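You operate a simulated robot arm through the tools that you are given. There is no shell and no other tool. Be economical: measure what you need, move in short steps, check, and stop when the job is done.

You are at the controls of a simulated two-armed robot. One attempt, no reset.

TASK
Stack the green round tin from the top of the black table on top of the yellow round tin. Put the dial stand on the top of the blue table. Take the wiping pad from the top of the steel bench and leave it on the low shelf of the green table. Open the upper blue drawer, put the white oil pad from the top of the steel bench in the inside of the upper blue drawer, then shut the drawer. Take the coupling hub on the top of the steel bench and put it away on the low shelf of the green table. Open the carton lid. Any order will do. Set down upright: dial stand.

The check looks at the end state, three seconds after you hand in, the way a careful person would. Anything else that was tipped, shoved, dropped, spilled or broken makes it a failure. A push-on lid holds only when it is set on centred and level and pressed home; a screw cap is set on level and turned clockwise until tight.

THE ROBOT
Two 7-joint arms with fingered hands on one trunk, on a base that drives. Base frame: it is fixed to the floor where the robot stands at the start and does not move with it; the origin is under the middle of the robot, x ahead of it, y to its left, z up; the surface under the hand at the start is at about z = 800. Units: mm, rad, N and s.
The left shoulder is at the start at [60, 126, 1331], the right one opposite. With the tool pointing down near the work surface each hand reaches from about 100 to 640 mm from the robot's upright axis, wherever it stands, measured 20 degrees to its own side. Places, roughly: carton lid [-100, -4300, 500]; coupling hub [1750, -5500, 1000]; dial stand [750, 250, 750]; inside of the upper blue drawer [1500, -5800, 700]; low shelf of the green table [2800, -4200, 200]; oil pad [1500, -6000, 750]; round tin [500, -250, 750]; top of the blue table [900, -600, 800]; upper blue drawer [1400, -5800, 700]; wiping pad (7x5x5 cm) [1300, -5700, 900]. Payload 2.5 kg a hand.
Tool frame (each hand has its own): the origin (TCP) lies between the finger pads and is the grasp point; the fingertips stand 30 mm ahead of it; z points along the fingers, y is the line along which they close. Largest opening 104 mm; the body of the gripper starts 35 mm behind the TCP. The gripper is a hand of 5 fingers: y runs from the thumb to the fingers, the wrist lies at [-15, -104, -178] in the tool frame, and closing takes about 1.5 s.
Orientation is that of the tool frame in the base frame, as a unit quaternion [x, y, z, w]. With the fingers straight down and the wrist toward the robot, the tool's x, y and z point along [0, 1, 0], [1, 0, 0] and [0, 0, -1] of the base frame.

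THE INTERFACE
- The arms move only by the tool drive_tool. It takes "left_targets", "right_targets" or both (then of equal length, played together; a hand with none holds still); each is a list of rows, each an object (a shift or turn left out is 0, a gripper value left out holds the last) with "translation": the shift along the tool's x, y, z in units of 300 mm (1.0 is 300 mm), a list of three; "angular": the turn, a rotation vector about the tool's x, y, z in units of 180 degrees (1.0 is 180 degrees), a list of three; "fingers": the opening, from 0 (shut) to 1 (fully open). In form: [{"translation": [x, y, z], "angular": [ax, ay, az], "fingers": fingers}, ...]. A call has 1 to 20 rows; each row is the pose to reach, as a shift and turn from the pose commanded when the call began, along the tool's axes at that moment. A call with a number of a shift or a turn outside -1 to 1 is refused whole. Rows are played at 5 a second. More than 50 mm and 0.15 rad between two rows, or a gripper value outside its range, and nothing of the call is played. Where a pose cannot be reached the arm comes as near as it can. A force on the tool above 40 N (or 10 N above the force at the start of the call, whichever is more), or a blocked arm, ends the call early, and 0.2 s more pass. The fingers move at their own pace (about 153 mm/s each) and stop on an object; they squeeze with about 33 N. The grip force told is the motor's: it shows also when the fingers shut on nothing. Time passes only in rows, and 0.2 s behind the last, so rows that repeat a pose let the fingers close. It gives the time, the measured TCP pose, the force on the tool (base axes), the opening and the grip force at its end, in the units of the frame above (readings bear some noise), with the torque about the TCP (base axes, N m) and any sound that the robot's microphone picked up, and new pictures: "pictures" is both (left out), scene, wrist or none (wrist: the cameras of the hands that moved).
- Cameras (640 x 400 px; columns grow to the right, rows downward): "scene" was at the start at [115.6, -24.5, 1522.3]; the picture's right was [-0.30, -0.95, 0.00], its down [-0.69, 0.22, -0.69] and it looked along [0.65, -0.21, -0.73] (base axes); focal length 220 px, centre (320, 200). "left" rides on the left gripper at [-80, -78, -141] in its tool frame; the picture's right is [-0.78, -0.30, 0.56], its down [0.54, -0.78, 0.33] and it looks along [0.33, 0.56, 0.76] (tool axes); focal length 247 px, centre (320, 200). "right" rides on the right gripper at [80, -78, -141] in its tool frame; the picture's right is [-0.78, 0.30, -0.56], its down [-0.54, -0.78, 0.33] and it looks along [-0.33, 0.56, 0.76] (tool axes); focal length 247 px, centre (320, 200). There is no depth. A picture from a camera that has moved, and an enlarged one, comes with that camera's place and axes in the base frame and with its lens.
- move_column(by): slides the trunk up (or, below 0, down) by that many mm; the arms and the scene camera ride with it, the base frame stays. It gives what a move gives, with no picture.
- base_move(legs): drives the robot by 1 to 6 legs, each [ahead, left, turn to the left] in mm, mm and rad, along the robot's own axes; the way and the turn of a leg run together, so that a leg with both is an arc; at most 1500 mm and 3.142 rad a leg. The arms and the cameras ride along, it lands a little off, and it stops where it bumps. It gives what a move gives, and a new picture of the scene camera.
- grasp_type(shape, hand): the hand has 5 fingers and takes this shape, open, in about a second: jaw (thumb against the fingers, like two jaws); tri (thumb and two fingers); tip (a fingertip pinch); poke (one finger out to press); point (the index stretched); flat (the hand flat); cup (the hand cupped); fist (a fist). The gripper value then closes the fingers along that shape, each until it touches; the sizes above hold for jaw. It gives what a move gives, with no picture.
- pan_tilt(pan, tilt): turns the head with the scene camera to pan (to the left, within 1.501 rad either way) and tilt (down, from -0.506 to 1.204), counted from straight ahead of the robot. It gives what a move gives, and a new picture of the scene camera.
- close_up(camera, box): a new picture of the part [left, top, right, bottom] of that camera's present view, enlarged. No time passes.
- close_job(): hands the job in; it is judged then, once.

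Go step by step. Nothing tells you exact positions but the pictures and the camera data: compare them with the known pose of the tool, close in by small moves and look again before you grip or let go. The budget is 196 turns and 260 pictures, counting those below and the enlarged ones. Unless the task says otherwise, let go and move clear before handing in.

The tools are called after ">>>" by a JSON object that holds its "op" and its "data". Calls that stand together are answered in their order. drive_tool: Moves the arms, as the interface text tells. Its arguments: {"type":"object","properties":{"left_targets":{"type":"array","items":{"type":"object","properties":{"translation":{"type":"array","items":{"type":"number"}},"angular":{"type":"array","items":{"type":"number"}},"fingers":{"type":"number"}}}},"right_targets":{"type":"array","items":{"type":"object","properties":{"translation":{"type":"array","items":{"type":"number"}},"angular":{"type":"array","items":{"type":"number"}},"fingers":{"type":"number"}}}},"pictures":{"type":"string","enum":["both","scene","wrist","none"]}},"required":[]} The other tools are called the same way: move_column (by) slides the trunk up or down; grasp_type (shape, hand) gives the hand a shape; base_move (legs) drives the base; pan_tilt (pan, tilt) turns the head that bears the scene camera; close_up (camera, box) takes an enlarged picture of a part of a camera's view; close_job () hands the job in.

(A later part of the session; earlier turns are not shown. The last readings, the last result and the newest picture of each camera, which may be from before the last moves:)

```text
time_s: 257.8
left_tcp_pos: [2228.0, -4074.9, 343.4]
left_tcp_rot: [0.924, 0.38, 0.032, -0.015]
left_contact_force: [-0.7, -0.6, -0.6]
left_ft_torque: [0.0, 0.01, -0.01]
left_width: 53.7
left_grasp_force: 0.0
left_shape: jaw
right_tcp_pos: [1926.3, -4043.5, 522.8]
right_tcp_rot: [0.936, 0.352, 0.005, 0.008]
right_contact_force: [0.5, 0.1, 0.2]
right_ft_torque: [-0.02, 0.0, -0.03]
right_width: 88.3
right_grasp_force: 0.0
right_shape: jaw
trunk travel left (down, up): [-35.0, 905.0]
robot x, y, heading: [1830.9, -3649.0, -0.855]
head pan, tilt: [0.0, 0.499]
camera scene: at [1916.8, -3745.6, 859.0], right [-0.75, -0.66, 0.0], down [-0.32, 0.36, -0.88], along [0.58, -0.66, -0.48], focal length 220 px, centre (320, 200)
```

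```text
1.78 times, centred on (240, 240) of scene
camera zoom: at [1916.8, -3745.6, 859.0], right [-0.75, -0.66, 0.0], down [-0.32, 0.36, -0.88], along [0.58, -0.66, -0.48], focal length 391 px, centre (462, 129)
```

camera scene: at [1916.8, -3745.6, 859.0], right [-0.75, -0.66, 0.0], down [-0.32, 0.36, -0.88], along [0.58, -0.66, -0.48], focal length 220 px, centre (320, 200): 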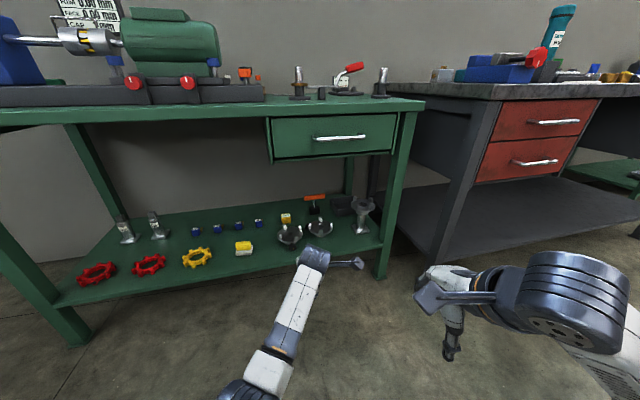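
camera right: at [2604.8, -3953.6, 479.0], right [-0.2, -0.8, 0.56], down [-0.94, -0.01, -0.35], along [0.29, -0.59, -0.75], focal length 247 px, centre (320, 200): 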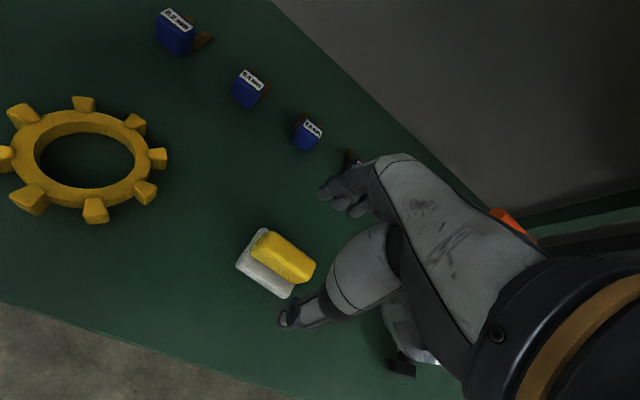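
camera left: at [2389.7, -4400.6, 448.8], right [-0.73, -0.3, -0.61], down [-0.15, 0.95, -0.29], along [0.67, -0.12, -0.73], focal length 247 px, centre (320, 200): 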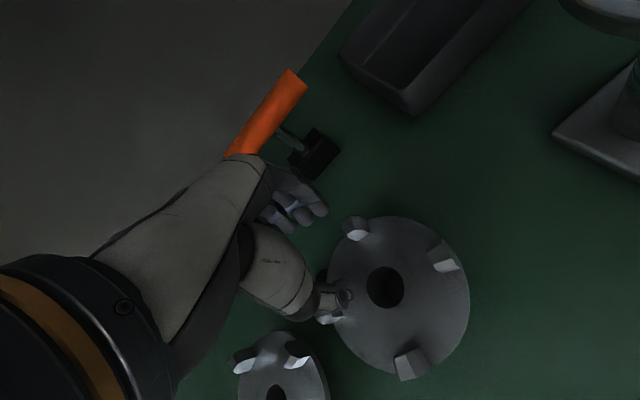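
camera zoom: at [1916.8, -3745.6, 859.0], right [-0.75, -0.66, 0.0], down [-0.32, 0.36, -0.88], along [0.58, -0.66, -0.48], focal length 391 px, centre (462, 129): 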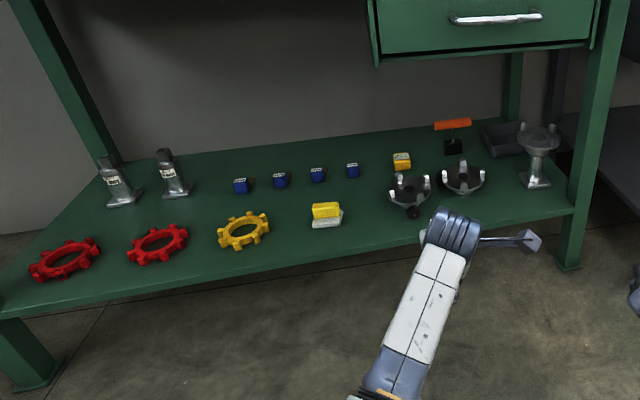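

Both items are on the green shelf. Now the carton: raise the trunk, then drive back to the aisle near the white cabinet.

>>> {"op": "move_column", "data": {"by": 400}}

>>> {"op": "move_column", "data": {"by": 300}}

>>> {"op": "base_move", "data": {"legs": [[0, 0, 0.245], [0, -300, 0], [-850, 0, 0]]}}

>>> {"op": "pan_tilt", "data": {"pan": -1.1, "tilt": 0.5}}

```text
time_s: 261.6
left_tcp_pos: [2229.7, -4074.0, 743.7]
left_tcp_rot: [0.924, 0.38, 0.035, -0.015]
left_contact_force: [-0.3, 0.4, 0.6]
left_ft_torque: [0.0, -0.01, 0.01]
left_width: 53.9
left_grasp_force: 0.0
left_shape: jaw
right_tcp_pos: [1927.0, -4044.5, 924.2]
right_tcp_rot: [0.936, 0.351, 0.005, 0.008]
right_contact_force: [-0.5, 0.5, 0.1]
right_ft_torque: [0.0, -0.02, 0.02]
right_width: 88.1
right_grasp_force: 0.0
right_shape: jaw
trunk travel left (down, up): [-435.0, 505.0]
robot x, y, heading: [1829.2, -3643.6, -0.843]
head pan, tilt: [0.0, 0.499]
```

```text
time_s: 264.6
left_tcp_pos: [2229.4, -4074.3, 1044.4]
left_tcp_rot: [0.924, 0.381, 0.034, -0.016]
left_contact_force: [0.3, -0.4, 0.0]
left_ft_torque: [-0.03, 0.0, 0.02]
left_width: 54.3
left_grasp_force: 0.0
left_shape: jaw
right_tcp_pos: [1925.9, -4044.3, 1222.3]
right_tcp_rot: [0.936, 0.351, 0.005, 0.008]
right_contact_force: [-0.2, -0.5, 0.1]
right_ft_torque: [-0.02, -0.01, 0.03]
right_width: 88.3
right_grasp_force: 0.1
right_shape: jaw
trunk travel left (down, up): [-735.0, 205.0]
robot x, y, heading: [1826.5, -3647.3, -0.854]
head pan, tilt: [0.0, 0.499]
```

```text
time_s: 271.6
left_tcp_pos: [1448.6, -3723.9, 1043.7]
left_tcp_rot: [0.871, 0.491, 0.033, -0.019]
left_contact_force: [0.1, -0.1, -0.4]
left_ft_torque: [-0.03, 0.0, 0.01]
left_width: 53.5
left_grasp_force: 0.2
left_shape: jaw
right_tcp_pos: [1145.3, -3768.6, 1222.2]
right_tcp_rot: [0.886, 0.464, 0.006, 0.006]
right_contact_force: [0.9, 0.1, 0.0]
right_ft_torque: [0.02, -0.02, -0.02]
right_width: 88.2
right_grasp_force: 0.1
right_shape: jaw
trunk travel left (down, up): [-735.0, 205.0]
robot x, y, heading: [955.8, -3402.5, -0.605]
head pan, tilt: [0.0, 0.499]
camera scene: at [1064.7, -3480.6, 1559.0], right [-0.57, -0.82, 0.0], down [-0.39, 0.27, -0.88], along [0.72, -0.5, -0.48], focal length 220 px, centre (320, 200)
```

scene: 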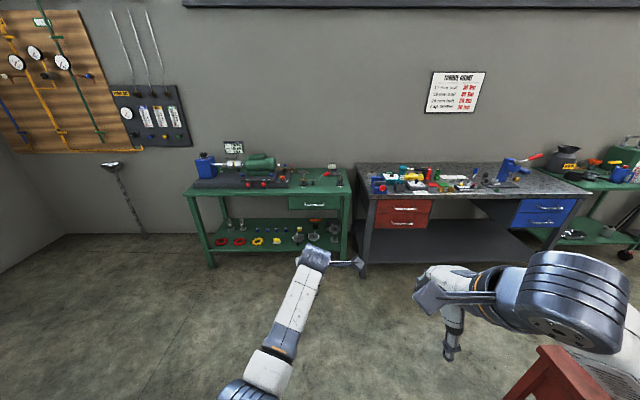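

```text
time_s: 273.0
left_tcp_pos: [1448.3, -3723.0, 1043.3]
left_tcp_rot: [0.87, 0.491, 0.033, -0.018]
left_contact_force: [-0.2, -0.3, -0.6]
left_ft_torque: [0.01, -0.02, 0.01]
left_width: 53.7
left_grasp_force: 0.2
left_shape: jaw
right_tcp_pos: [1146.2, -3769.3, 1223.8]
right_tcp_rot: [0.886, 0.463, 0.005, 0.007]
right_contact_force: [0.8, 0.6, 0.3]
right_ft_torque: [0.02, 0.0, 0.02]
right_width: 88.3
right_grasp_force: 0.2
right_shape: jaw
trunk travel left (down, up): [-735.0, 205.0]
robot x, y, heading: [959.5, -3407.4, -0.606]
head pan, tilt: [-1.1, 0.499]
camera scene: at [978.1, -3519.3, 1559.0], right [-0.99, 0.13, 0.0], down [0.06, 0.47, -0.88], along [-0.12, -0.87, -0.48], focal length 220 px, centre (320, 200)
```

scene: 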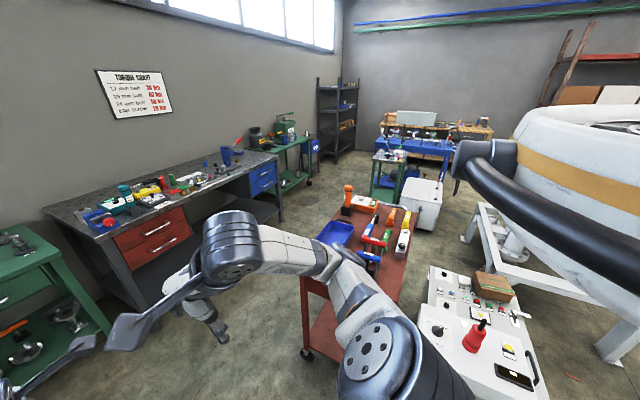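

>>> {"op": "close_up", "data": {"camera": "scene", "box": [400, 230, 580, 400]}}

```text
2.35 times, centred on (490, 315) of scene
camera zoom: at [978.1, -3519.3, 1559.0], right [-0.99, 0.13, 0.0], down [0.06, 0.47, -0.88], along [-0.12, -0.87, -0.48], focal length 518 px, centre (-80, -71)
```

zoom: 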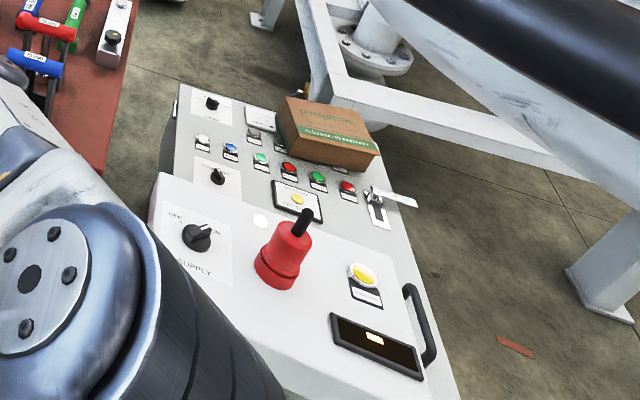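

The carton sits on the cabinet beside the pump frame; there is open floor in front. Drive around to face it.

>>> {"op": "base_move", "data": {"legs": [[-690, 0, 0], [0, -560, 0], [0, 0, -0.9]]}}

>>> {"op": "pan_tilt", "data": {"pan": -0.1, "tilt": 0.7}}

```text
time_s: 282.0
left_tcp_pos: [101.1, -4049.9, 1044.3]
left_tcp_rot: [0.998, 0.046, 0.037, -0.002]
left_contact_force: [-0.4, -0.2, -0.3]
left_ft_torque: [-0.02, 0.0, 0.02]
left_width: 54.0
left_grasp_force: 0.1
left_shape: jaw
right_tcp_pos: [-113.4, -3834.3, 1223.1]
right_tcp_rot: [1.0, 0.015, 0.002, 0.009]
right_contact_force: [-0.3, 0.3, -0.5]
right_ft_torque: [0.0, 0.01, 0.0]
right_width: 88.2
right_grasp_force: 0.1
right_shape: jaw
trunk travel left (down, up): [-735.0, 205.0]
robot x, y, heading: [66.0, -3465.7, -1.539]
head pan, tilt: [-1.1, 0.499]
camera scene: at [-14.5, -3551.3, 1559.0], right [-0.48, 0.87, 0.0], down [0.42, 0.23, -0.88], along [-0.77, -0.43, -0.48], focal length 220 px, centre (320, 200)
```

scene: 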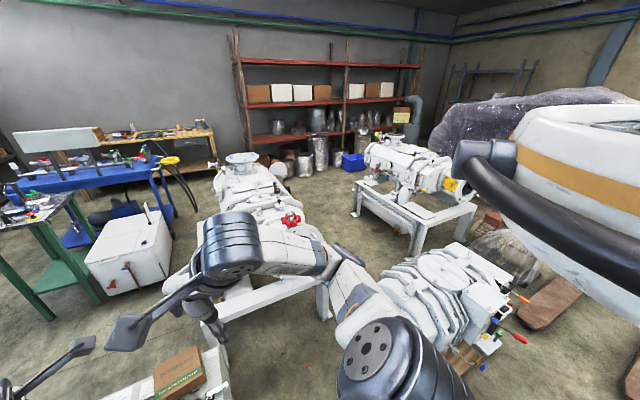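

```text
time_s: 283.2
left_tcp_pos: [102.0, -4051.0, 1043.2]
left_tcp_rot: [0.998, 0.046, 0.037, -0.002]
left_contact_force: [-0.2, 0.2, 0.2]
left_ft_torque: [0.01, -0.01, 0.03]
left_width: 54.0
left_grasp_force: 0.0
left_shape: jaw
right_tcp_pos: [-115.1, -3834.3, 1222.3]
right_tcp_rot: [1.0, 0.014, 0.002, 0.009]
right_contact_force: [1.1, -0.6, 0.0]
right_ft_torque: [-0.01, 0.03, 0.03]
right_width: 88.5
right_grasp_force: 0.0
right_shape: jaw
trunk travel left (down, up): [-735.0, 205.0]
robot x, y, heading: [65.5, -3464.1, -1.53]
head pan, tilt: [-0.099, 0.7]
camera scene: at [59.5, -3592.0, 1541.3], right [-1.0, 0.07, 0.0], down [0.04, 0.64, -0.77], along [-0.05, -0.76, -0.64], focal length 220 px, centre (320, 200)
```

scene: 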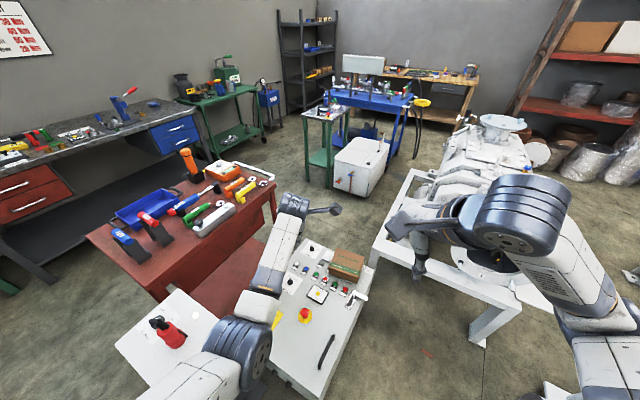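

>>> {"op": "close_up", "data": {"camera": "scene", "box": [270, 220, 400, 330]}}

>>> {"op": "close_up", "data": {"camera": "right", "box": [0, 0, 640, 400]}}

>>> {"op": "close_up", "data": {"camera": "left", "box": [0, 0, 640, 400]}}

```text
3.64 times, centred on (335, 275) of scene
camera zoom: at [59.5, -3592.0, 1541.3], right [-1.0, 0.07, 0.0], down [0.04, 0.64, -0.77], along [-0.05, -0.76, -0.64], focal length 800 px, centre (266, -73)
```

zoom: 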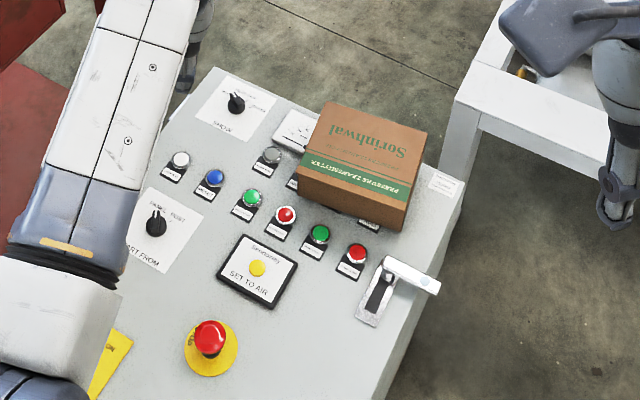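

```text
1.00 times, centred on (320, 200) of right (not enlarged: the box is as wide or as high as the picture)
camera zoom: at [-37.8, -3752.7, 1364.1], right [-0.77, -0.31, 0.56], down [-0.56, 0.75, -0.35], along [-0.31, -0.58, -0.75], focal length 247 px, centre (320, 200)
```

zoom: 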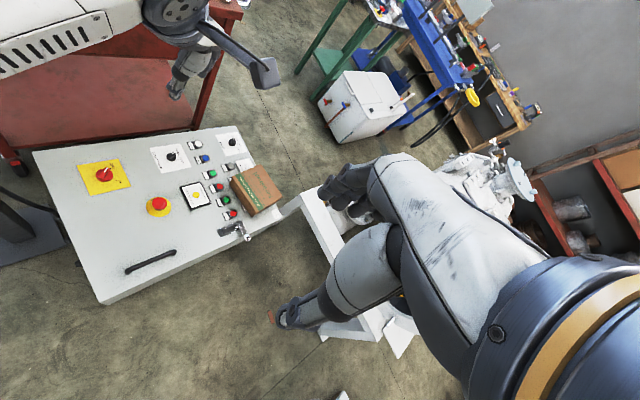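

```text
1.00 times, centred on (320, 200) of left (not enlarged: the box is as wide or as high as the picture)
camera zoom: at [4.7, -3980.4, 1178.3], right [-0.76, 0.23, -0.61], down [0.48, 0.83, -0.29], along [0.44, -0.52, -0.73], focal length 247 px, centre (320, 200)
```

zoom: 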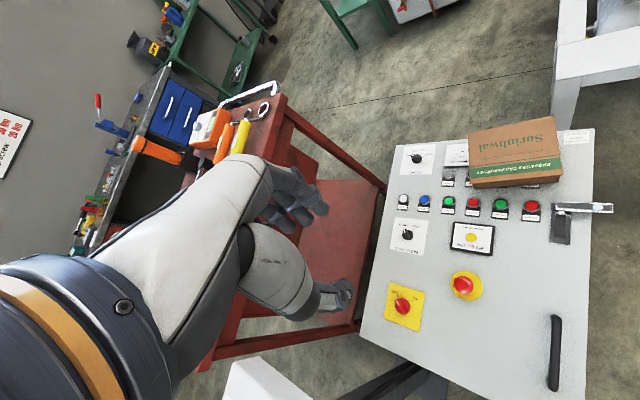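

>>> {"op": "close_up", "data": {"camera": "left", "box": [430, 90, 630, 230]}}

>>> {"op": "close_up", "data": {"camera": "right", "box": [200, 140, 310, 240]}}

```text
2.86 times, centred on (530, 160) of left
camera zoom: at [4.7, -3980.4, 1178.3], right [-0.76, 0.23, -0.61], down [0.48, 0.83, -0.29], along [0.44, -0.52, -0.73], focal length 706 px, centre (-280, 314)
```

zoom: 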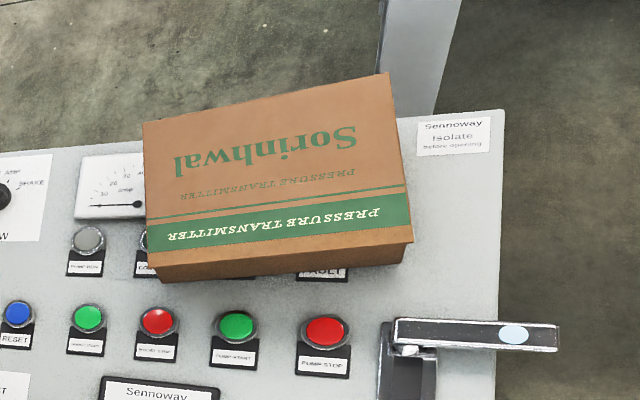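

```text
4.00 times, centred on (255, 190) of right
camera zoom: at [-37.8, -3752.7, 1364.1], right [-0.77, -0.31, 0.56], down [-0.56, 0.75, -0.35], along [-0.31, -0.58, -0.75], focal length 988 px, centre (580, 240)
```

zoom: 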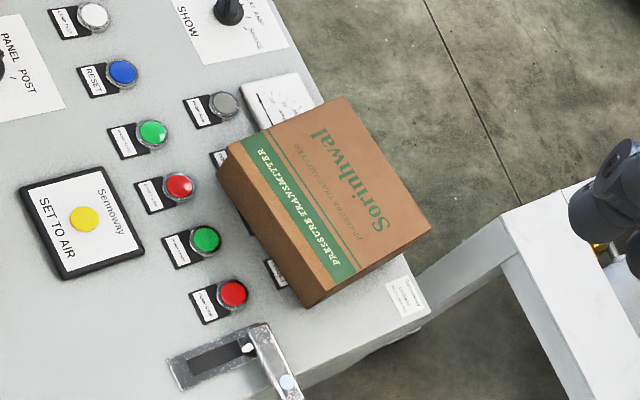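

I need a low-angle look at the lid. Back the base 300 mm and lower the trunk.

>>> {"op": "base_move", "data": {"legs": [[-300, 0, 0]]}}

>>> {"op": "move_column", "data": {"by": -400}}

>>> {"op": "move_column", "data": {"by": -220}}

>>> {"op": "pan_tilt", "data": {"pan": -0.15, "tilt": 0.35}}

```text
time_s: 285.3
left_tcp_pos: [90.4, -3752.4, 1043.8]
left_tcp_rot: [0.998, 0.045, 0.038, -0.001]
left_contact_force: [-0.6, 0.5, 1.5]
left_ft_torque: [-0.06, 0.04, 0.02]
left_width: 53.7
left_grasp_force: 0.1
left_shape: jaw
right_tcp_pos: [-126.3, -3535.9, 1222.7]
right_tcp_rot: [1.0, 0.013, 0.002, 0.008]
right_contact_force: [-0.8, 0.1, 0.4]
right_ft_torque: [0.0, 0.03, -0.03]
right_width: 88.0
right_grasp_force: 0.1
right_shape: jaw
trunk travel left (down, up): [-735.0, 205.0]
robot x, y, heading: [54.6, -3167.7, -1.54]
head pan, tilt: [-0.099, 0.7]
camera scene: at [49.5, -3293.9, 1541.3], right [-1.0, 0.07, 0.0], down [0.04, 0.64, -0.77], along [-0.05, -0.76, -0.64], focal length 220 px, centre (320, 200)
```

scene: 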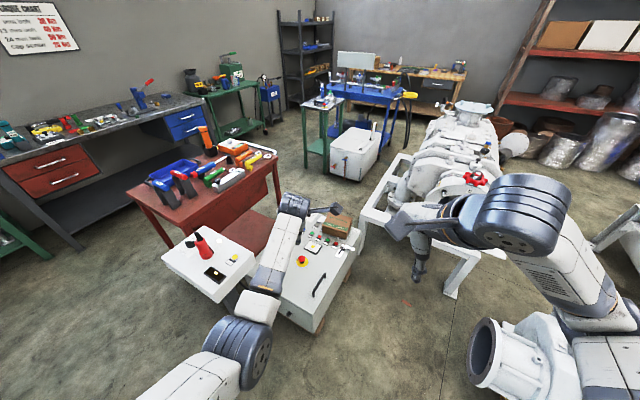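

```text
time_s: 289.1
left_tcp_pos: [90.9, -3752.3, 642.6]
left_tcp_rot: [0.998, 0.046, 0.038, -0.002]
left_contact_force: [-0.4, 0.8, -0.9]
left_ft_torque: [-0.02, -0.03, 0.02]
left_width: 53.9
left_grasp_force: 0.0
left_shape: jaw
right_tcp_pos: [-125.9, -3535.6, 821.9]
right_tcp_rot: [1.0, 0.014, 0.001, 0.009]
right_contact_force: [-0.3, 0.1, 1.7]
right_ft_torque: [0.01, 0.03, -0.01]
right_width: 88.1
right_grasp_force: 0.0
right_shape: jaw
trunk travel left (down, up): [-335.0, 605.0]
robot x, y, heading: [56.2, -3169.4, -1.538]
head pan, tilt: [-0.099, 0.7]
```

```text
time_s: 290.9
left_tcp_pos: [88.9, -3762.8, 481.5]
left_tcp_rot: [0.998, 0.046, 0.034, 0.025]
left_contact_force: [1.2, 2.6, 12.1]
left_ft_torque: [-0.26, -0.01, 0.03]
left_width: 51.7
left_grasp_force: 0.0
left_shape: jaw
right_tcp_pos: [-124.7, -3535.4, 641.4]
right_tcp_rot: [1.0, 0.013, 0.002, 0.009]
right_contact_force: [0.1, 0.2, 0.3]
right_ft_torque: [-0.02, -0.01, -0.02]
right_width: 88.4
right_grasp_force: 0.0
right_shape: jaw
trunk travel left (down, up): [-154.0, 786.0]
robot x, y, heading: [59.1, -3166.3, -1.54]
head pan, tilt: [-0.099, 0.7]
stopped: the force on the tool passed its limit at 48 N (the readings are from after the stop); the commanded pose is now the measured one
```

```text
time_s: 291.7
left_tcp_pos: [89.1, -3761.8, 481.1]
left_tcp_rot: [0.998, 0.045, 0.035, 0.023]
left_contact_force: [2.2, 2.6, 19.0]
left_ft_torque: [-0.57, 0.0, 0.06]
left_width: 52.7
left_grasp_force: 0.1
left_shape: jaw
right_tcp_pos: [-125.0, -3535.6, 643.1]
right_tcp_rot: [1.0, 0.014, 0.002, 0.01]
right_contact_force: [-0.2, 0.3, 0.5]
right_ft_torque: [0.01, 0.0, 0.0]
right_width: 88.4
right_grasp_force: 0.1
right_shape: jaw
trunk travel left (down, up): [-154.0, 786.0]
robot x, y, heading: [51.7, -3168.8, -1.535]
head pan, tilt: [-0.15, 0.351]
camera scene: at [44.3, -3300.7, 991.4], right [-0.99, 0.12, 0.0], down [0.04, 0.34, -0.94], along [-0.11, -0.93, -0.34], focal length 220 px, centre (320, 200)
```

scene: 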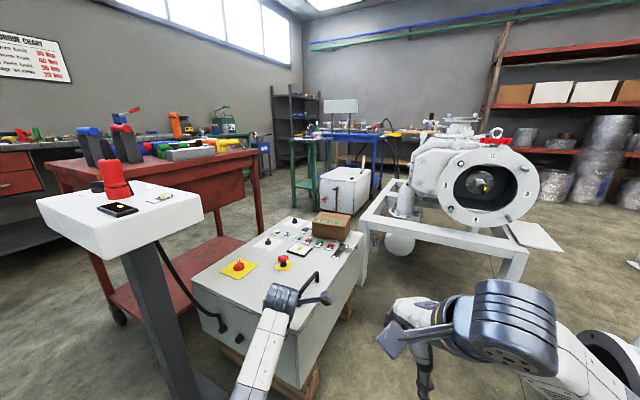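

The left fingertips touched the near end of the cabinet top (z≈450). Lift the left hand at once and look closely.

>>> {"op": "drive_tool", "data": {"left_targets": [{"translation": [0, 0, -0.1]}, {"translation": [0, -0.1, -0.2]}, {"translation": [0, -0.2, -0.3]}], "pictures": "none"}}

>>> {"op": "close_up", "data": {"camera": "scene", "box": [180, 180, 380, 320]}}

>>> {"op": "close_up", "data": {"camera": "scene", "box": [295, 200, 365, 250]}}

```text
time_s: 292.7
left_tcp_pos: [126.1, -3712.3, 567.7]
left_tcp_rot: [0.994, 0.081, 0.072, 0.032]
left_contact_force: [0.1, -1.3, 0.0]
left_ft_torque: [0.01, -0.02, 0.01]
left_width: 53.8
left_grasp_force: 0.0
left_shape: jaw
right_tcp_pos: [-125.5, -3535.9, 639.9]
right_tcp_rot: [1.0, 0.013, 0.002, 0.009]
right_contact_force: [-0.1, 0.3, -0.3]
right_ft_torque: [0.02, -0.01, 0.01]
right_width: 88.2
right_grasp_force: 0.0
right_shape: jaw
trunk travel left (down, up): [-154.0, 786.0]
robot x, y, heading: [54.2, -3170.3, -1.538]
head pan, tilt: [-0.15, 0.351]
stopped in row 3 (left hand): the arm was blocked; the commanded pose is now the measured one
```

```text
2.86 times, centred on (280, 250) of scene
camera zoom: at [44.4, -3302.1, 991.1], right [-0.99, 0.12, 0.0], down [0.04, 0.34, -0.94], along [-0.11, -0.93, -0.34], focal length 629 px, centre (434, 57)
```

zoom: 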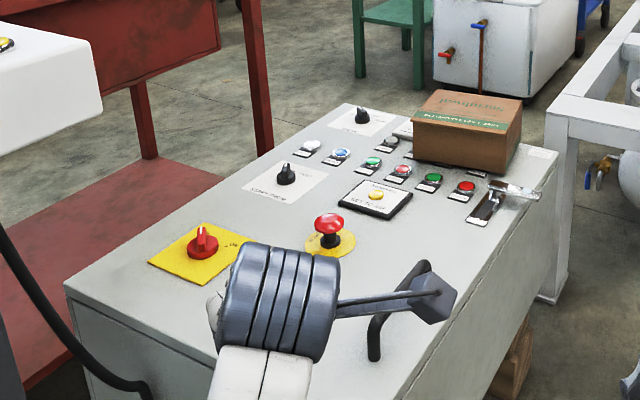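

```text
8.00 times, centred on (330, 225) of scene
camera zoom: at [44.4, -3302.1, 991.1], right [-0.99, 0.12, 0.0], down [0.04, 0.34, -0.94], along [-0.11, -0.93, -0.34], focal length 1761 px, centre (240, 0)
```

zoom: 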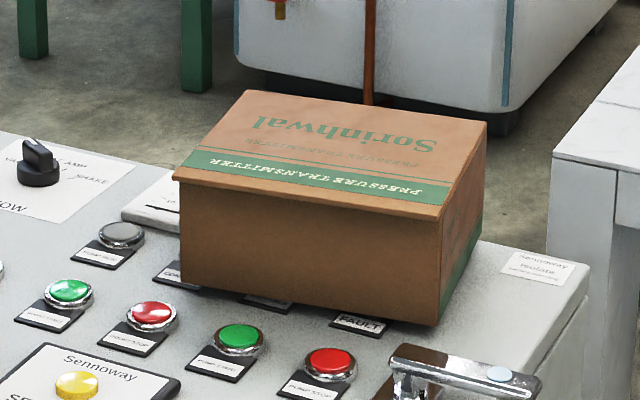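

The lid is a thin panel overhanging at the near edge and hinged at the far edge (lip ≈ from [-31,-4244] to [-178,-4184], z≈534). Raise the trunk, swing the left arm out to the left, then reposition.

>>> {"op": "move_column", "data": {"by": 250}}

>>> {"op": "drive_tool", "data": {"left_targets": [{"translation": [0.1, -0.02, -0.02], "angular": [0.007, -0.015, 0.014]}, {"translation": [0.2, -0.04, -0.04], "angular": [0.014, -0.03, 0.028]}, {"translation": [0.3, -0.06, -0.06], "angular": [0.021, -0.0455, 0.042]}, {"translation": [0.42, -0.06, -0.1], "angular": [0.021, -0.0455, 0.042]}, {"translation": [0.54, -0.06, -0.15], "angular": [0.021, -0.0455, 0.042]}], "pictures": "scene"}}

```text
time_s: 295.3
left_tcp_pos: [126.9, -3712.2, 817.8]
left_tcp_rot: [0.994, 0.081, 0.072, 0.032]
left_contact_force: [-0.1, -0.4, 0.0]
left_ft_torque: [0.01, 0.0, -0.03]
left_width: 53.8
left_grasp_force: 0.1
left_shape: jaw
right_tcp_pos: [-124.9, -3535.9, 891.7]
right_tcp_rot: [1.0, 0.014, 0.001, 0.009]
right_contact_force: [-0.9, 0.3, 0.4]
right_ft_torque: [-0.01, -0.03, 0.01]
right_width: 88.6
right_grasp_force: 0.1
right_shape: jaw
trunk travel left (down, up): [-404.0, 536.0]
robot x, y, heading: [52.7, -3165.1, -1.539]
head pan, tilt: [-0.15, 0.351]
```

```text
time_s: 296.5
left_tcp_pos: [272.9, -3666.0, 883.6]
left_tcp_rot: [1.0, 0.012, -0.002, -0.001]
left_contact_force: [0.6, -0.1, -0.1]
left_ft_torque: [-0.02, -0.01, 0.03]
left_width: 53.7
left_grasp_force: 0.1
left_shape: jaw
right_tcp_pos: [-125.9, -3536.1, 890.6]
right_tcp_rot: [1.0, 0.014, 0.002, 0.008]
right_contact_force: [0.3, -0.4, -0.2]
right_ft_torque: [0.02, 0.01, -0.01]
right_width: 88.3
right_grasp_force: 0.0
right_shape: jaw
trunk travel left (down, up): [-404.0, 536.0]
robot x, y, heading: [53.6, -3167.1, -1.54]
head pan, tilt: [-0.15, 0.351]
camera scene: at [44.2, -3302.1, 1241.1], right [-0.99, 0.12, 0.0], down [0.04, 0.34, -0.94], along [-0.11, -0.93, -0.34], focal length 220 px, centre (320, 200)
```

scene: 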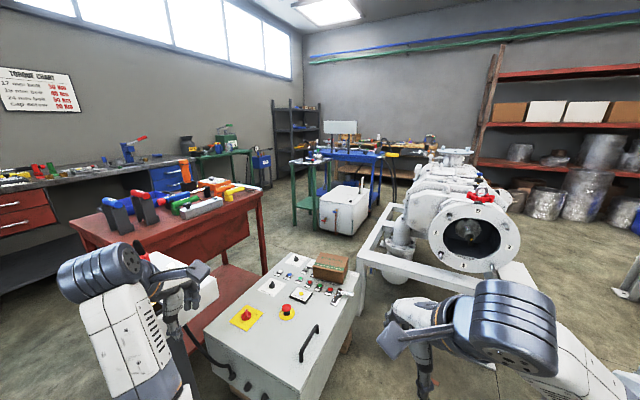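

Shift right 270, then forward 470 and turn slightly, checking for obstacles.

>>> {"op": "base_move", "data": {"legs": [[0, -270, 0]]}}

>>> {"op": "pan_tilt", "data": {"pan": 0.0, "tilt": 0.8}}

```text
time_s: 298.4
left_tcp_pos: [4.8, -3674.6, 884.1]
left_tcp_rot: [1.0, 0.013, -0.002, 0.0]
left_contact_force: [0.1, -0.1, 0.0]
left_ft_torque: [0.03, 0.0, 0.0]
left_width: 54.3
left_grasp_force: 0.0
left_shape: jaw
right_tcp_pos: [-393.9, -3544.8, 890.9]
right_tcp_rot: [1.0, 0.014, 0.002, 0.009]
right_contact_force: [-0.6, 0.1, 0.9]
right_ft_torque: [-0.01, 0.0, 0.03]
right_width: 88.4
right_grasp_force: 0.1
right_shape: jaw
trunk travel left (down, up): [-404.0, 536.0]
robot x, y, heading: [-211.8, -3179.6, -1.535]
head pan, tilt: [-0.15, 0.351]
camera scene: at [-225.4, -3310.9, 1241.1], right [-0.99, 0.12, 0.0], down [0.04, 0.34, -0.94], along [-0.11, -0.93, -0.34], focal length 220 px, centre (320, 200)
```

scene: 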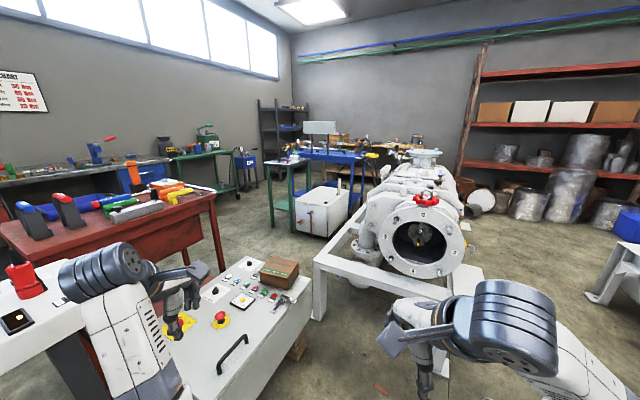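

```text
time_s: 299.3
left_tcp_pos: [3.1, -3675.2, 882.8]
left_tcp_rot: [1.0, 0.014, -0.003, -0.002]
left_contact_force: [0.4, -0.5, 0.2]
left_ft_torque: [0.02, 0.01, -0.01]
left_width: 53.9
left_grasp_force: 0.0
left_shape: jaw
right_tcp_pos: [-394.6, -3543.6, 891.2]
right_tcp_rot: [1.0, 0.014, 0.002, 0.01]
right_contact_force: [-0.9, -0.5, -1.5]
right_ft_torque: [-0.02, -0.02, 0.02]
right_width: 88.3
right_grasp_force: 0.1
right_shape: jaw
trunk travel left (down, up): [-404.0, 536.0]
robot x, y, heading: [-216.0, -3178.1, -1.538]
head pan, tilt: [0.0, 0.799]
camera scene: at [-211.8, -3299.1, 1201.6], right [-1.0, -0.03, 0.0], down [-0.02, 0.72, -0.7], along [0.02, -0.7, -0.72], focal length 220 px, centre (320, 200)
```

scene: 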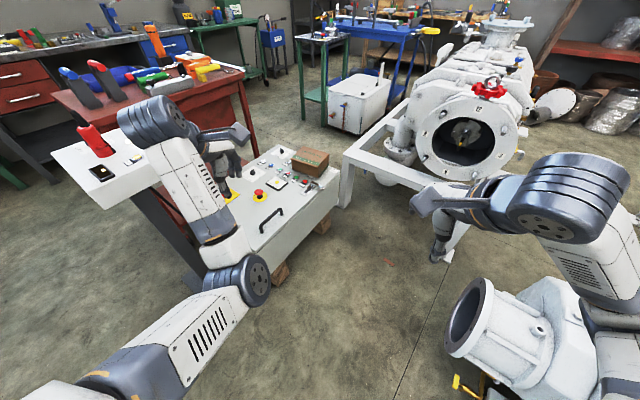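

Path is clear (pump ≥400 mm to the right). Forward 470 mm and turn +0.13.

>>> {"op": "base_move", "data": {"legs": [[470, 0, 0], [0, 0, 0.13]]}}

>>> {"op": "drive_tool", "data": {"left_targets": [{"translation": [0.05, -0.05, -0.1]}, {"translation": [0.1, -0.1, -0.2]}, {"translation": [0.15, -0.15, -0.3]}, {"translation": [0.2, -0.2, -0.4]}], "pictures": "scene"}}

```text
time_s: 302.7
left_tcp_pos: [76.3, -4113.1, 882.6]
left_tcp_rot: [0.997, 0.076, -0.002, 0.0]
left_contact_force: [0.6, -0.3, 0.3]
left_ft_torque: [0.03, 0.01, -0.01]
left_width: 53.9
left_grasp_force: 0.0
left_shape: jaw
right_tcp_pos: [-335.7, -4032.3, 891.2]
right_tcp_rot: [0.997, 0.074, 0.002, 0.008]
right_contact_force: [0.3, -0.6, -0.5]
right_ft_torque: [-0.02, 0.0, 0.01]
right_width: 88.3
right_grasp_force: 0.1
right_shape: jaw
trunk travel left (down, up): [-404.0, 536.0]
robot x, y, heading: [-201.3, -3647.0, -1.418]
head pan, tilt: [0.0, 0.799]
camera scene: at [-183.9, -3766.2, 1201.5], right [-0.99, -0.15, 0.0], down [-0.11, 0.71, -0.7], along [0.11, -0.69, -0.72], focal length 220 px, centre (320, 200)
```

scene: 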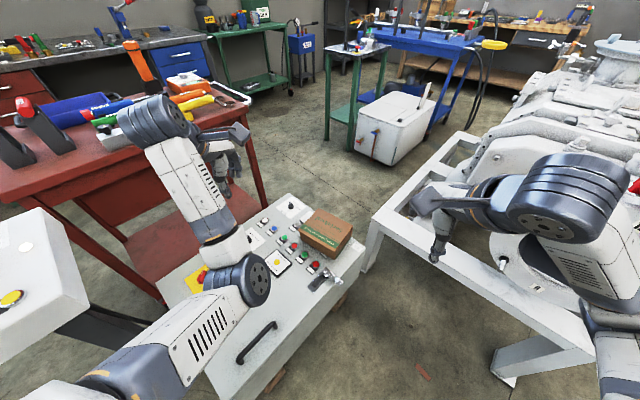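

```text
time_s: 303.7
left_tcp_pos: [147.3, -4053.5, 1003.6]
left_tcp_rot: [0.997, 0.075, -0.002, 0.0]
left_contact_force: [-0.1, 0.7, 0.6]
left_ft_torque: [0.01, 0.02, -0.03]
left_width: 53.8
left_grasp_force: 0.0
left_shape: jaw
left hand out of reach, approached as far as the arm can: row 2, 3, 4
right_tcp_pos: [-336.0, -4031.8, 890.9]
right_tcp_rot: [0.997, 0.075, 0.003, 0.009]
right_contact_force: [0.1, 1.0, 0.2]
right_ft_torque: [-0.02, 0.0, 0.05]
right_width: 88.2
right_grasp_force: 0.1
right_shape: jaw
trunk travel left (down, up): [-404.0, 536.0]
robot x, y, heading: [-202.7, -3646.2, -1.416]
head pan, tilt: [0.0, 0.799]
camera scene: at [-184.0, -3766.0, 1201.5], right [-0.99, -0.15, 0.0], down [-0.11, 0.71, -0.7], along [0.11, -0.69, -0.72], focal length 220 px, centre (320, 200)
```

scene: 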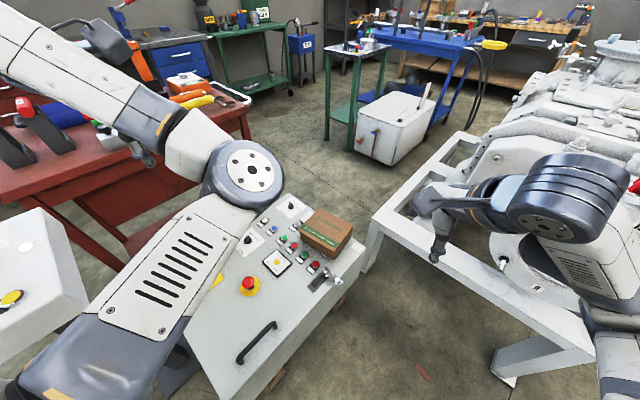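

>>> {"op": "close_up", "data": {"camera": "scene", "box": [250, 180, 390, 300]}}

```text
3.33 times, centred on (320, 240) of scene
camera zoom: at [-184.0, -3766.0, 1201.5], right [-0.99, -0.15, 0.0], down [-0.11, 0.71, -0.7], along [0.11, -0.69, -0.72], focal length 734 px, centre (320, 67)
```

zoom: 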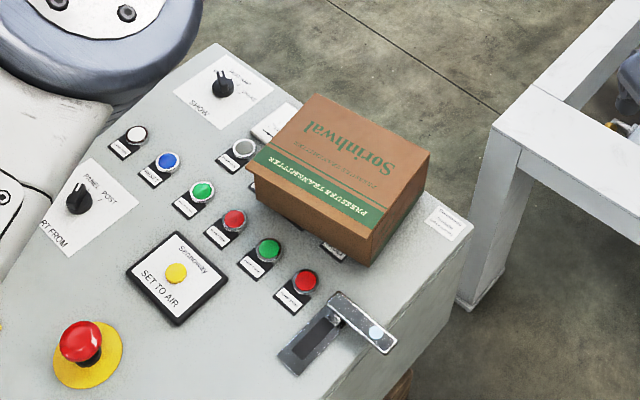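

Lip measured: centre ≈[-102,-4210,534], lid 126 mm deep. Rotate the right hand so it points at the lip (pitched 60°, yawed to be square to the lip) while moving toward it.

>>> {"op": "drive_tool", "data": {"right_targets": [{"translation": [0.073, 0.03, 0.0], "angular": [-0.04, -0.012, 0.02], "fingers": 0.6}, {"translation": [0.147, 0.06, 0.0], "angular": [-0.08, -0.024, 0.04]}, {"translation": [0.22, 0.095, 0.05], "angular": [-0.12, -0.036, 0.06]}, {"translation": [0.293, 0.126, 0.1], "angular": [-0.16, -0.048, 0.08]}, {"translation": [0.367, 0.158, 0.15], "angular": [-0.2, -0.06, 0.1]}, {"translation": [0.44, 0.19, 0.2], "angular": [-0.24, -0.072, 0.12]}, {"translation": [0.513, 0.221, 0.25], "angular": [-0.28, -0.084, 0.14]}, {"translation": [0.587, 0.253, 0.3], "angular": [-0.319, -0.0954, 0.159]}], "pictures": "both"}}

```text
time_s: 305.5
left_tcp_pos: [148.3, -4054.2, 1004.7]
left_tcp_rot: [0.997, 0.076, -0.001, -0.001]
left_contact_force: [0.1, -0.5, -0.3]
left_ft_torque: [-0.03, -0.02, -0.02]
left_width: 53.8
left_grasp_force: 0.0
left_shape: jaw
right_tcp_pos: [-158.5, -4123.7, 817.2]
right_tcp_rot: [0.852, -0.175, -0.1, 0.484]
right_contact_force: [0.1, 0.7, -0.1]
right_ft_torque: [0.02, 0.04, -0.01]
right_width: 62.7
right_grasp_force: 0.1
right_shape: jaw
right hand out of reach, approached as far as the arm can: row 1, 2, 3, 8
trunk travel left (down, up): [-404.0, 536.0]
robot x, y, heading: [-200.1, -3648.8, -1.416]
head pan, tilt: [0.0, 0.799]
camera scene: at [-183.7, -3766.1, 1201.5], right [-0.99, -0.15, 0.0], down [-0.11, 0.71, -0.7], along [0.11, -0.69, -0.72], focal length 220 px, centre (320, 200)
camera right: at [-22.8, -4008.5, 824.1], right [-0.58, 0.61, 0.54], down [-0.45, 0.31, -0.84], along [-0.68, -0.73, 0.09], focal length 247 px, centre (320, 200)
```

scene: 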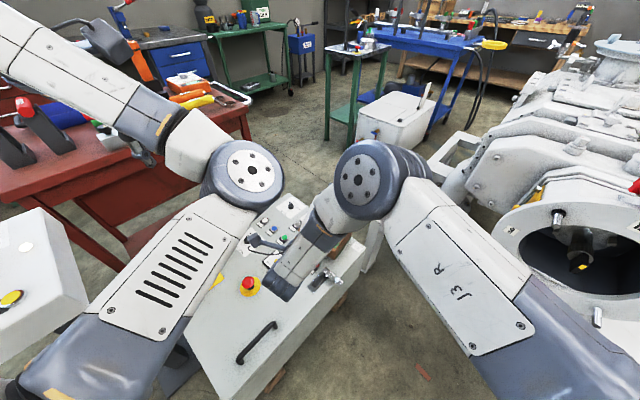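
right: 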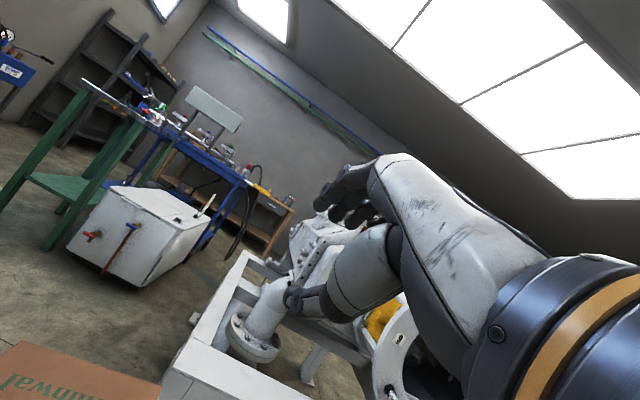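

Orientation reached. Check whether the left wrist camera sees the carton.

>>> {"op": "close_up", "data": {"camera": "left", "box": [0, 0, 640, 400]}}

```text
1.00 times, centred on (320, 200) of left (not enlarged: the box is as wide or as high as the picture)
camera zoom: at [57.8, -3988.4, 1145.4], right [-0.81, 0.18, -0.55], down [0.41, 0.85, -0.33], along [0.41, -0.5, -0.76], focal length 247 px, centre (320, 200)
```

zoom: 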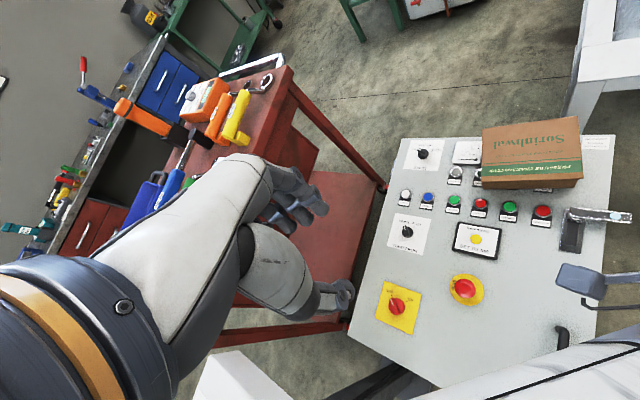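

The left camera gives a good side view. Lower the trunk 200 mm, then move the right hand laterally in front of the lip.

>>> {"op": "move_column", "data": {"by": -200}}

>>> {"op": "drive_tool", "data": {"right_targets": [{"translation": [0.1, 0, 0]}, {"translation": [0.2, 0, 0]}, {"translation": [0.287, -0.03, 0]}], "pictures": "none"}}

>>> {"op": "close_up", "data": {"camera": "left", "box": [400, 30, 640, 230]}}

>>> {"op": "close_up", "data": {"camera": "scene", "box": [200, 130, 440, 300]}}

```text
time_s: 307.6
left_tcp_pos: [146.9, -4053.7, 804.1]
left_tcp_rot: [0.997, 0.076, -0.002, 0.0]
left_contact_force: [0.2, -1.2, -1.0]
left_ft_torque: [0.01, -0.01, 0.03]
left_width: 53.7
left_grasp_force: 0.1
left_shape: jaw
right_tcp_pos: [-159.4, -4123.7, 617.5]
right_tcp_rot: [0.852, -0.175, -0.1, 0.483]
right_contact_force: [-0.4, -0.6, 0.6]
right_ft_torque: [-0.05, 0.03, -0.02]
right_width: 62.6
right_grasp_force: 0.1
right_shape: jaw
trunk travel left (down, up): [-204.0, 736.0]
robot x, y, heading: [-205.9, -3647.3, -1.42]
head pan, tilt: [0.0, 0.799]
```

```text
time_s: 308.4
left_tcp_pos: [147.2, -4053.7, 803.9]
left_tcp_rot: [0.997, 0.076, -0.003, -0.001]
left_contact_force: [-0.2, 0.7, 0.1]
left_ft_torque: [0.0, -0.01, 0.01]
left_width: 53.8
left_grasp_force: 0.1
left_shape: jaw
right_tcp_pos: [-78.4, -4152.3, 610.6]
right_tcp_rot: [0.852, -0.175, -0.101, 0.483]
right_contact_force: [0.4, 0.3, 0.2]
right_ft_torque: [0.03, 0.0, -0.01]
right_width: 62.7
right_grasp_force: 0.1
right_shape: jaw
trunk travel left (down, up): [-204.0, 736.0]
robot x, y, heading: [-204.0, -3643.9, -1.412]
head pan, tilt: [0.0, 0.799]
```

```text
2.00 times, centred on (520, 130) of left
camera zoom: at [57.5, -3988.4, 945.4], right [-0.81, 0.18, -0.55], down [0.41, 0.85, -0.33], along [0.41, -0.5, -0.76], focal length 494 px, centre (-80, 340)
```

zoom: 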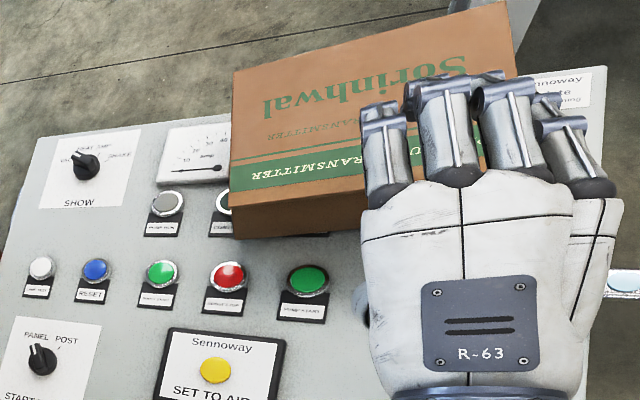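

```text
2.35 times, centred on (320, 215) of scene
camera zoom: at [-183.9, -3766.2, 1001.5], right [-0.99, -0.15, 0.0], down [-0.11, 0.71, -0.7], along [0.11, -0.69, -0.72], focal length 518 px, centre (320, 165)
```

zoom: 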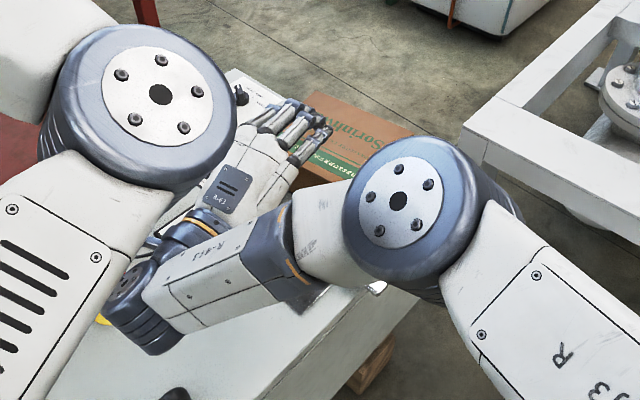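

Move down to lip height, then check before going forward.

>>> {"op": "drive_tool", "data": {"right_targets": [{"translation": [0, -0.06, 0.035]}, {"translation": [0, -0.12, 0.07]}, {"translation": [0, -0.185, 0.107]}, {"translation": [0, -0.145, 0.176]}], "pictures": "none"}}

>>> {"op": "close_up", "data": {"camera": "left", "box": [440, 60, 640, 220]}}

>>> {"op": "close_up", "data": {"camera": "right", "box": [180, 140, 420, 380]}}

```text
time_s: 309.4
left_tcp_pos: [147.6, -4053.8, 804.7]
left_tcp_rot: [0.997, 0.076, -0.002, 0.0]
left_contact_force: [0.2, 0.4, -0.2]
left_ft_torque: [-0.01, -0.03, -0.02]
left_width: 53.9
left_grasp_force: 0.0
left_shape: jaw
right_tcp_pos: [-88.9, -4175.6, 544.1]
right_tcp_rot: [0.852, -0.175, -0.102, 0.484]
right_contact_force: [0.1, 0.5, 0.8]
right_ft_torque: [0.04, 0.0, 0.0]
right_width: 62.6
right_grasp_force: 0.0
right_shape: jaw
trunk travel left (down, up): [-204.0, 736.0]
robot x, y, heading: [-204.4, -3643.1, -1.418]
head pan, tilt: [0.0, 0.799]
```

```text
2.50 times, centred on (540, 140) of left
camera zoom: at [57.6, -3988.4, 945.4], right [-0.81, 0.18, -0.55], down [0.41, 0.85, -0.33], along [0.41, -0.5, -0.76], focal length 617 px, centre (-230, 350)
```

zoom: 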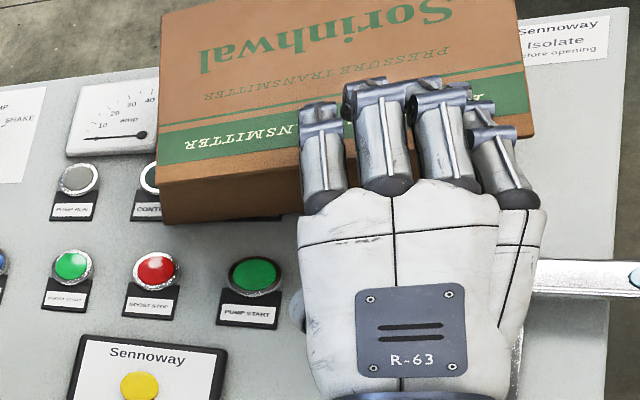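

```text
1.67 times, centred on (300, 260) of right
camera zoom: at [47.7, -4060.4, 550.8], right [-0.58, 0.61, 0.54], down [-0.45, 0.32, -0.84], along [-0.68, -0.73, 0.09], focal length 412 px, centre (353, 100)
```

zoom: 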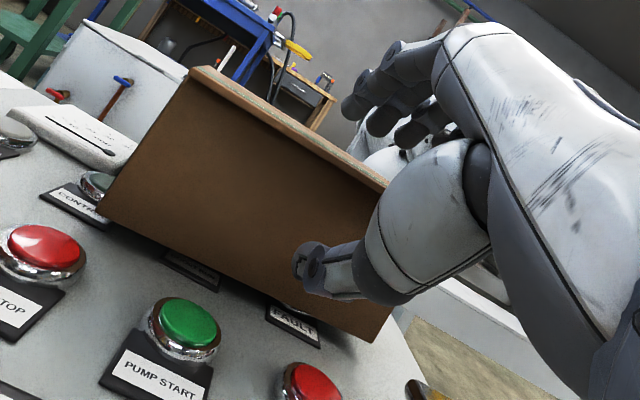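

Very clear: the lip is between fingers (above) and thumb (below). Move 20 mm further forward and check.

>>> {"op": "drive_tool", "data": {"right_targets": [{"translation": [0, 0.018, 0.03]}, {"translation": [0, 0.034, 0.059]}], "pictures": "none"}}

>>> {"op": "close_up", "data": {"camera": "right", "box": [200, 140, 400, 320]}}

```text
time_s: 310.1
left_tcp_pos: [147.5, -4054.3, 804.4]
left_tcp_rot: [0.997, 0.076, -0.002, 0.0]
left_contact_force: [0.0, -0.1, 0.2]
left_ft_torque: [-0.02, -0.03, 0.01]
left_width: 53.9
left_grasp_force: 0.0
left_shape: jaw
right_tcp_pos: [-94.4, -4193.3, 544.8]
right_tcp_rot: [0.852, -0.175, -0.101, 0.483]
right_contact_force: [-0.3, 0.2, -0.1]
right_ft_torque: [0.0, 0.03, 0.02]
right_width: 62.6
right_grasp_force: 0.0
right_shape: jaw
trunk travel left (down, up): [-204.0, 736.0]
robot x, y, heading: [-207.8, -3646.3, -1.413]
head pan, tilt: [0.0, 0.799]
```

```text
2.22 times, centred on (300, 230) of right
camera zoom: at [39.9, -4078.3, 550.9], right [-0.58, 0.61, 0.54], down [-0.45, 0.32, -0.84], along [-0.68, -0.73, 0.09], focal length 549 px, centre (364, 133)
```

zoom: 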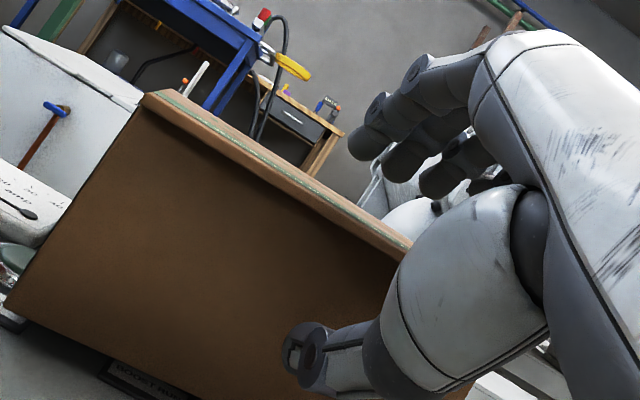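

Close gently onto the lip.

>>> {"op": "drive_tool", "data": {"right_targets": [{"translation": [0, 0.002, 0.004], "fingers": 0.45}, {"translation": [0, 0.002, 0.004], "fingers": 0.3}, {"translation": [0, 0.002, 0.004], "fingers": 0.2}, {"translation": [0, 0.002, 0.004], "fingers": 0.12}], "pictures": "none"}}

>>> {"op": "close_up", "data": {"camera": "right", "box": [200, 140, 400, 320]}}

>>> {"op": "close_up", "data": {"camera": "left", "box": [440, 60, 640, 220]}}

```text
time_s: 311.1
left_tcp_pos: [147.8, -4053.3, 804.2]
left_tcp_rot: [0.997, 0.076, -0.001, 0.0]
left_contact_force: [-0.9, -0.3, -0.7]
left_ft_torque: [0.0, 0.0, 0.02]
left_width: 54.0
left_grasp_force: 0.1
left_shape: jaw
right_tcp_pos: [-97.1, -4193.6, 545.0]
right_tcp_rot: [0.852, -0.174, -0.1, 0.484]
right_contact_force: [0.6, -0.4, 0.7]
right_ft_torque: [-0.01, 0.01, 0.04]
right_width: 13.3
right_grasp_force: 0.0
right_shape: jaw
trunk travel left (down, up): [-204.0, 736.0]
robot x, y, heading: [-201.2, -3648.6, -1.417]
head pan, tilt: [0.0, 0.799]
```

```text
2.22 times, centred on (300, 230) of right
camera zoom: at [39.6, -4079.4, 551.5], right [-0.58, 0.61, 0.54], down [-0.45, 0.32, -0.84], along [-0.68, -0.73, 0.09], focal length 549 px, centre (364, 133)
```

zoom: 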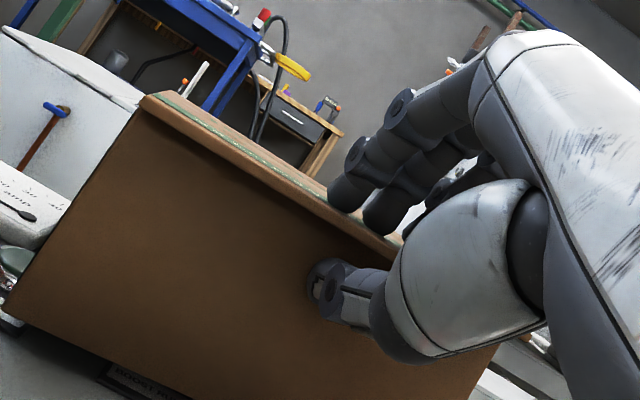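

```text
2.50 times, centred on (540, 140) of left
camera zoom: at [57.6, -3988.3, 945.5], right [-0.81, 0.18, -0.55], down [0.41, 0.85, -0.33], along [0.41, -0.5, -0.76], focal length 617 px, centre (-230, 350)
```

zoom: 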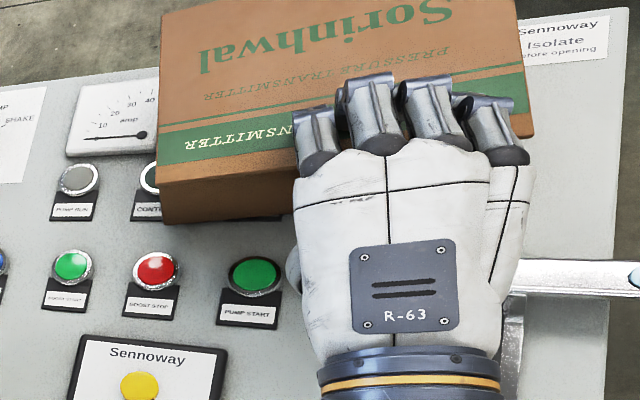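

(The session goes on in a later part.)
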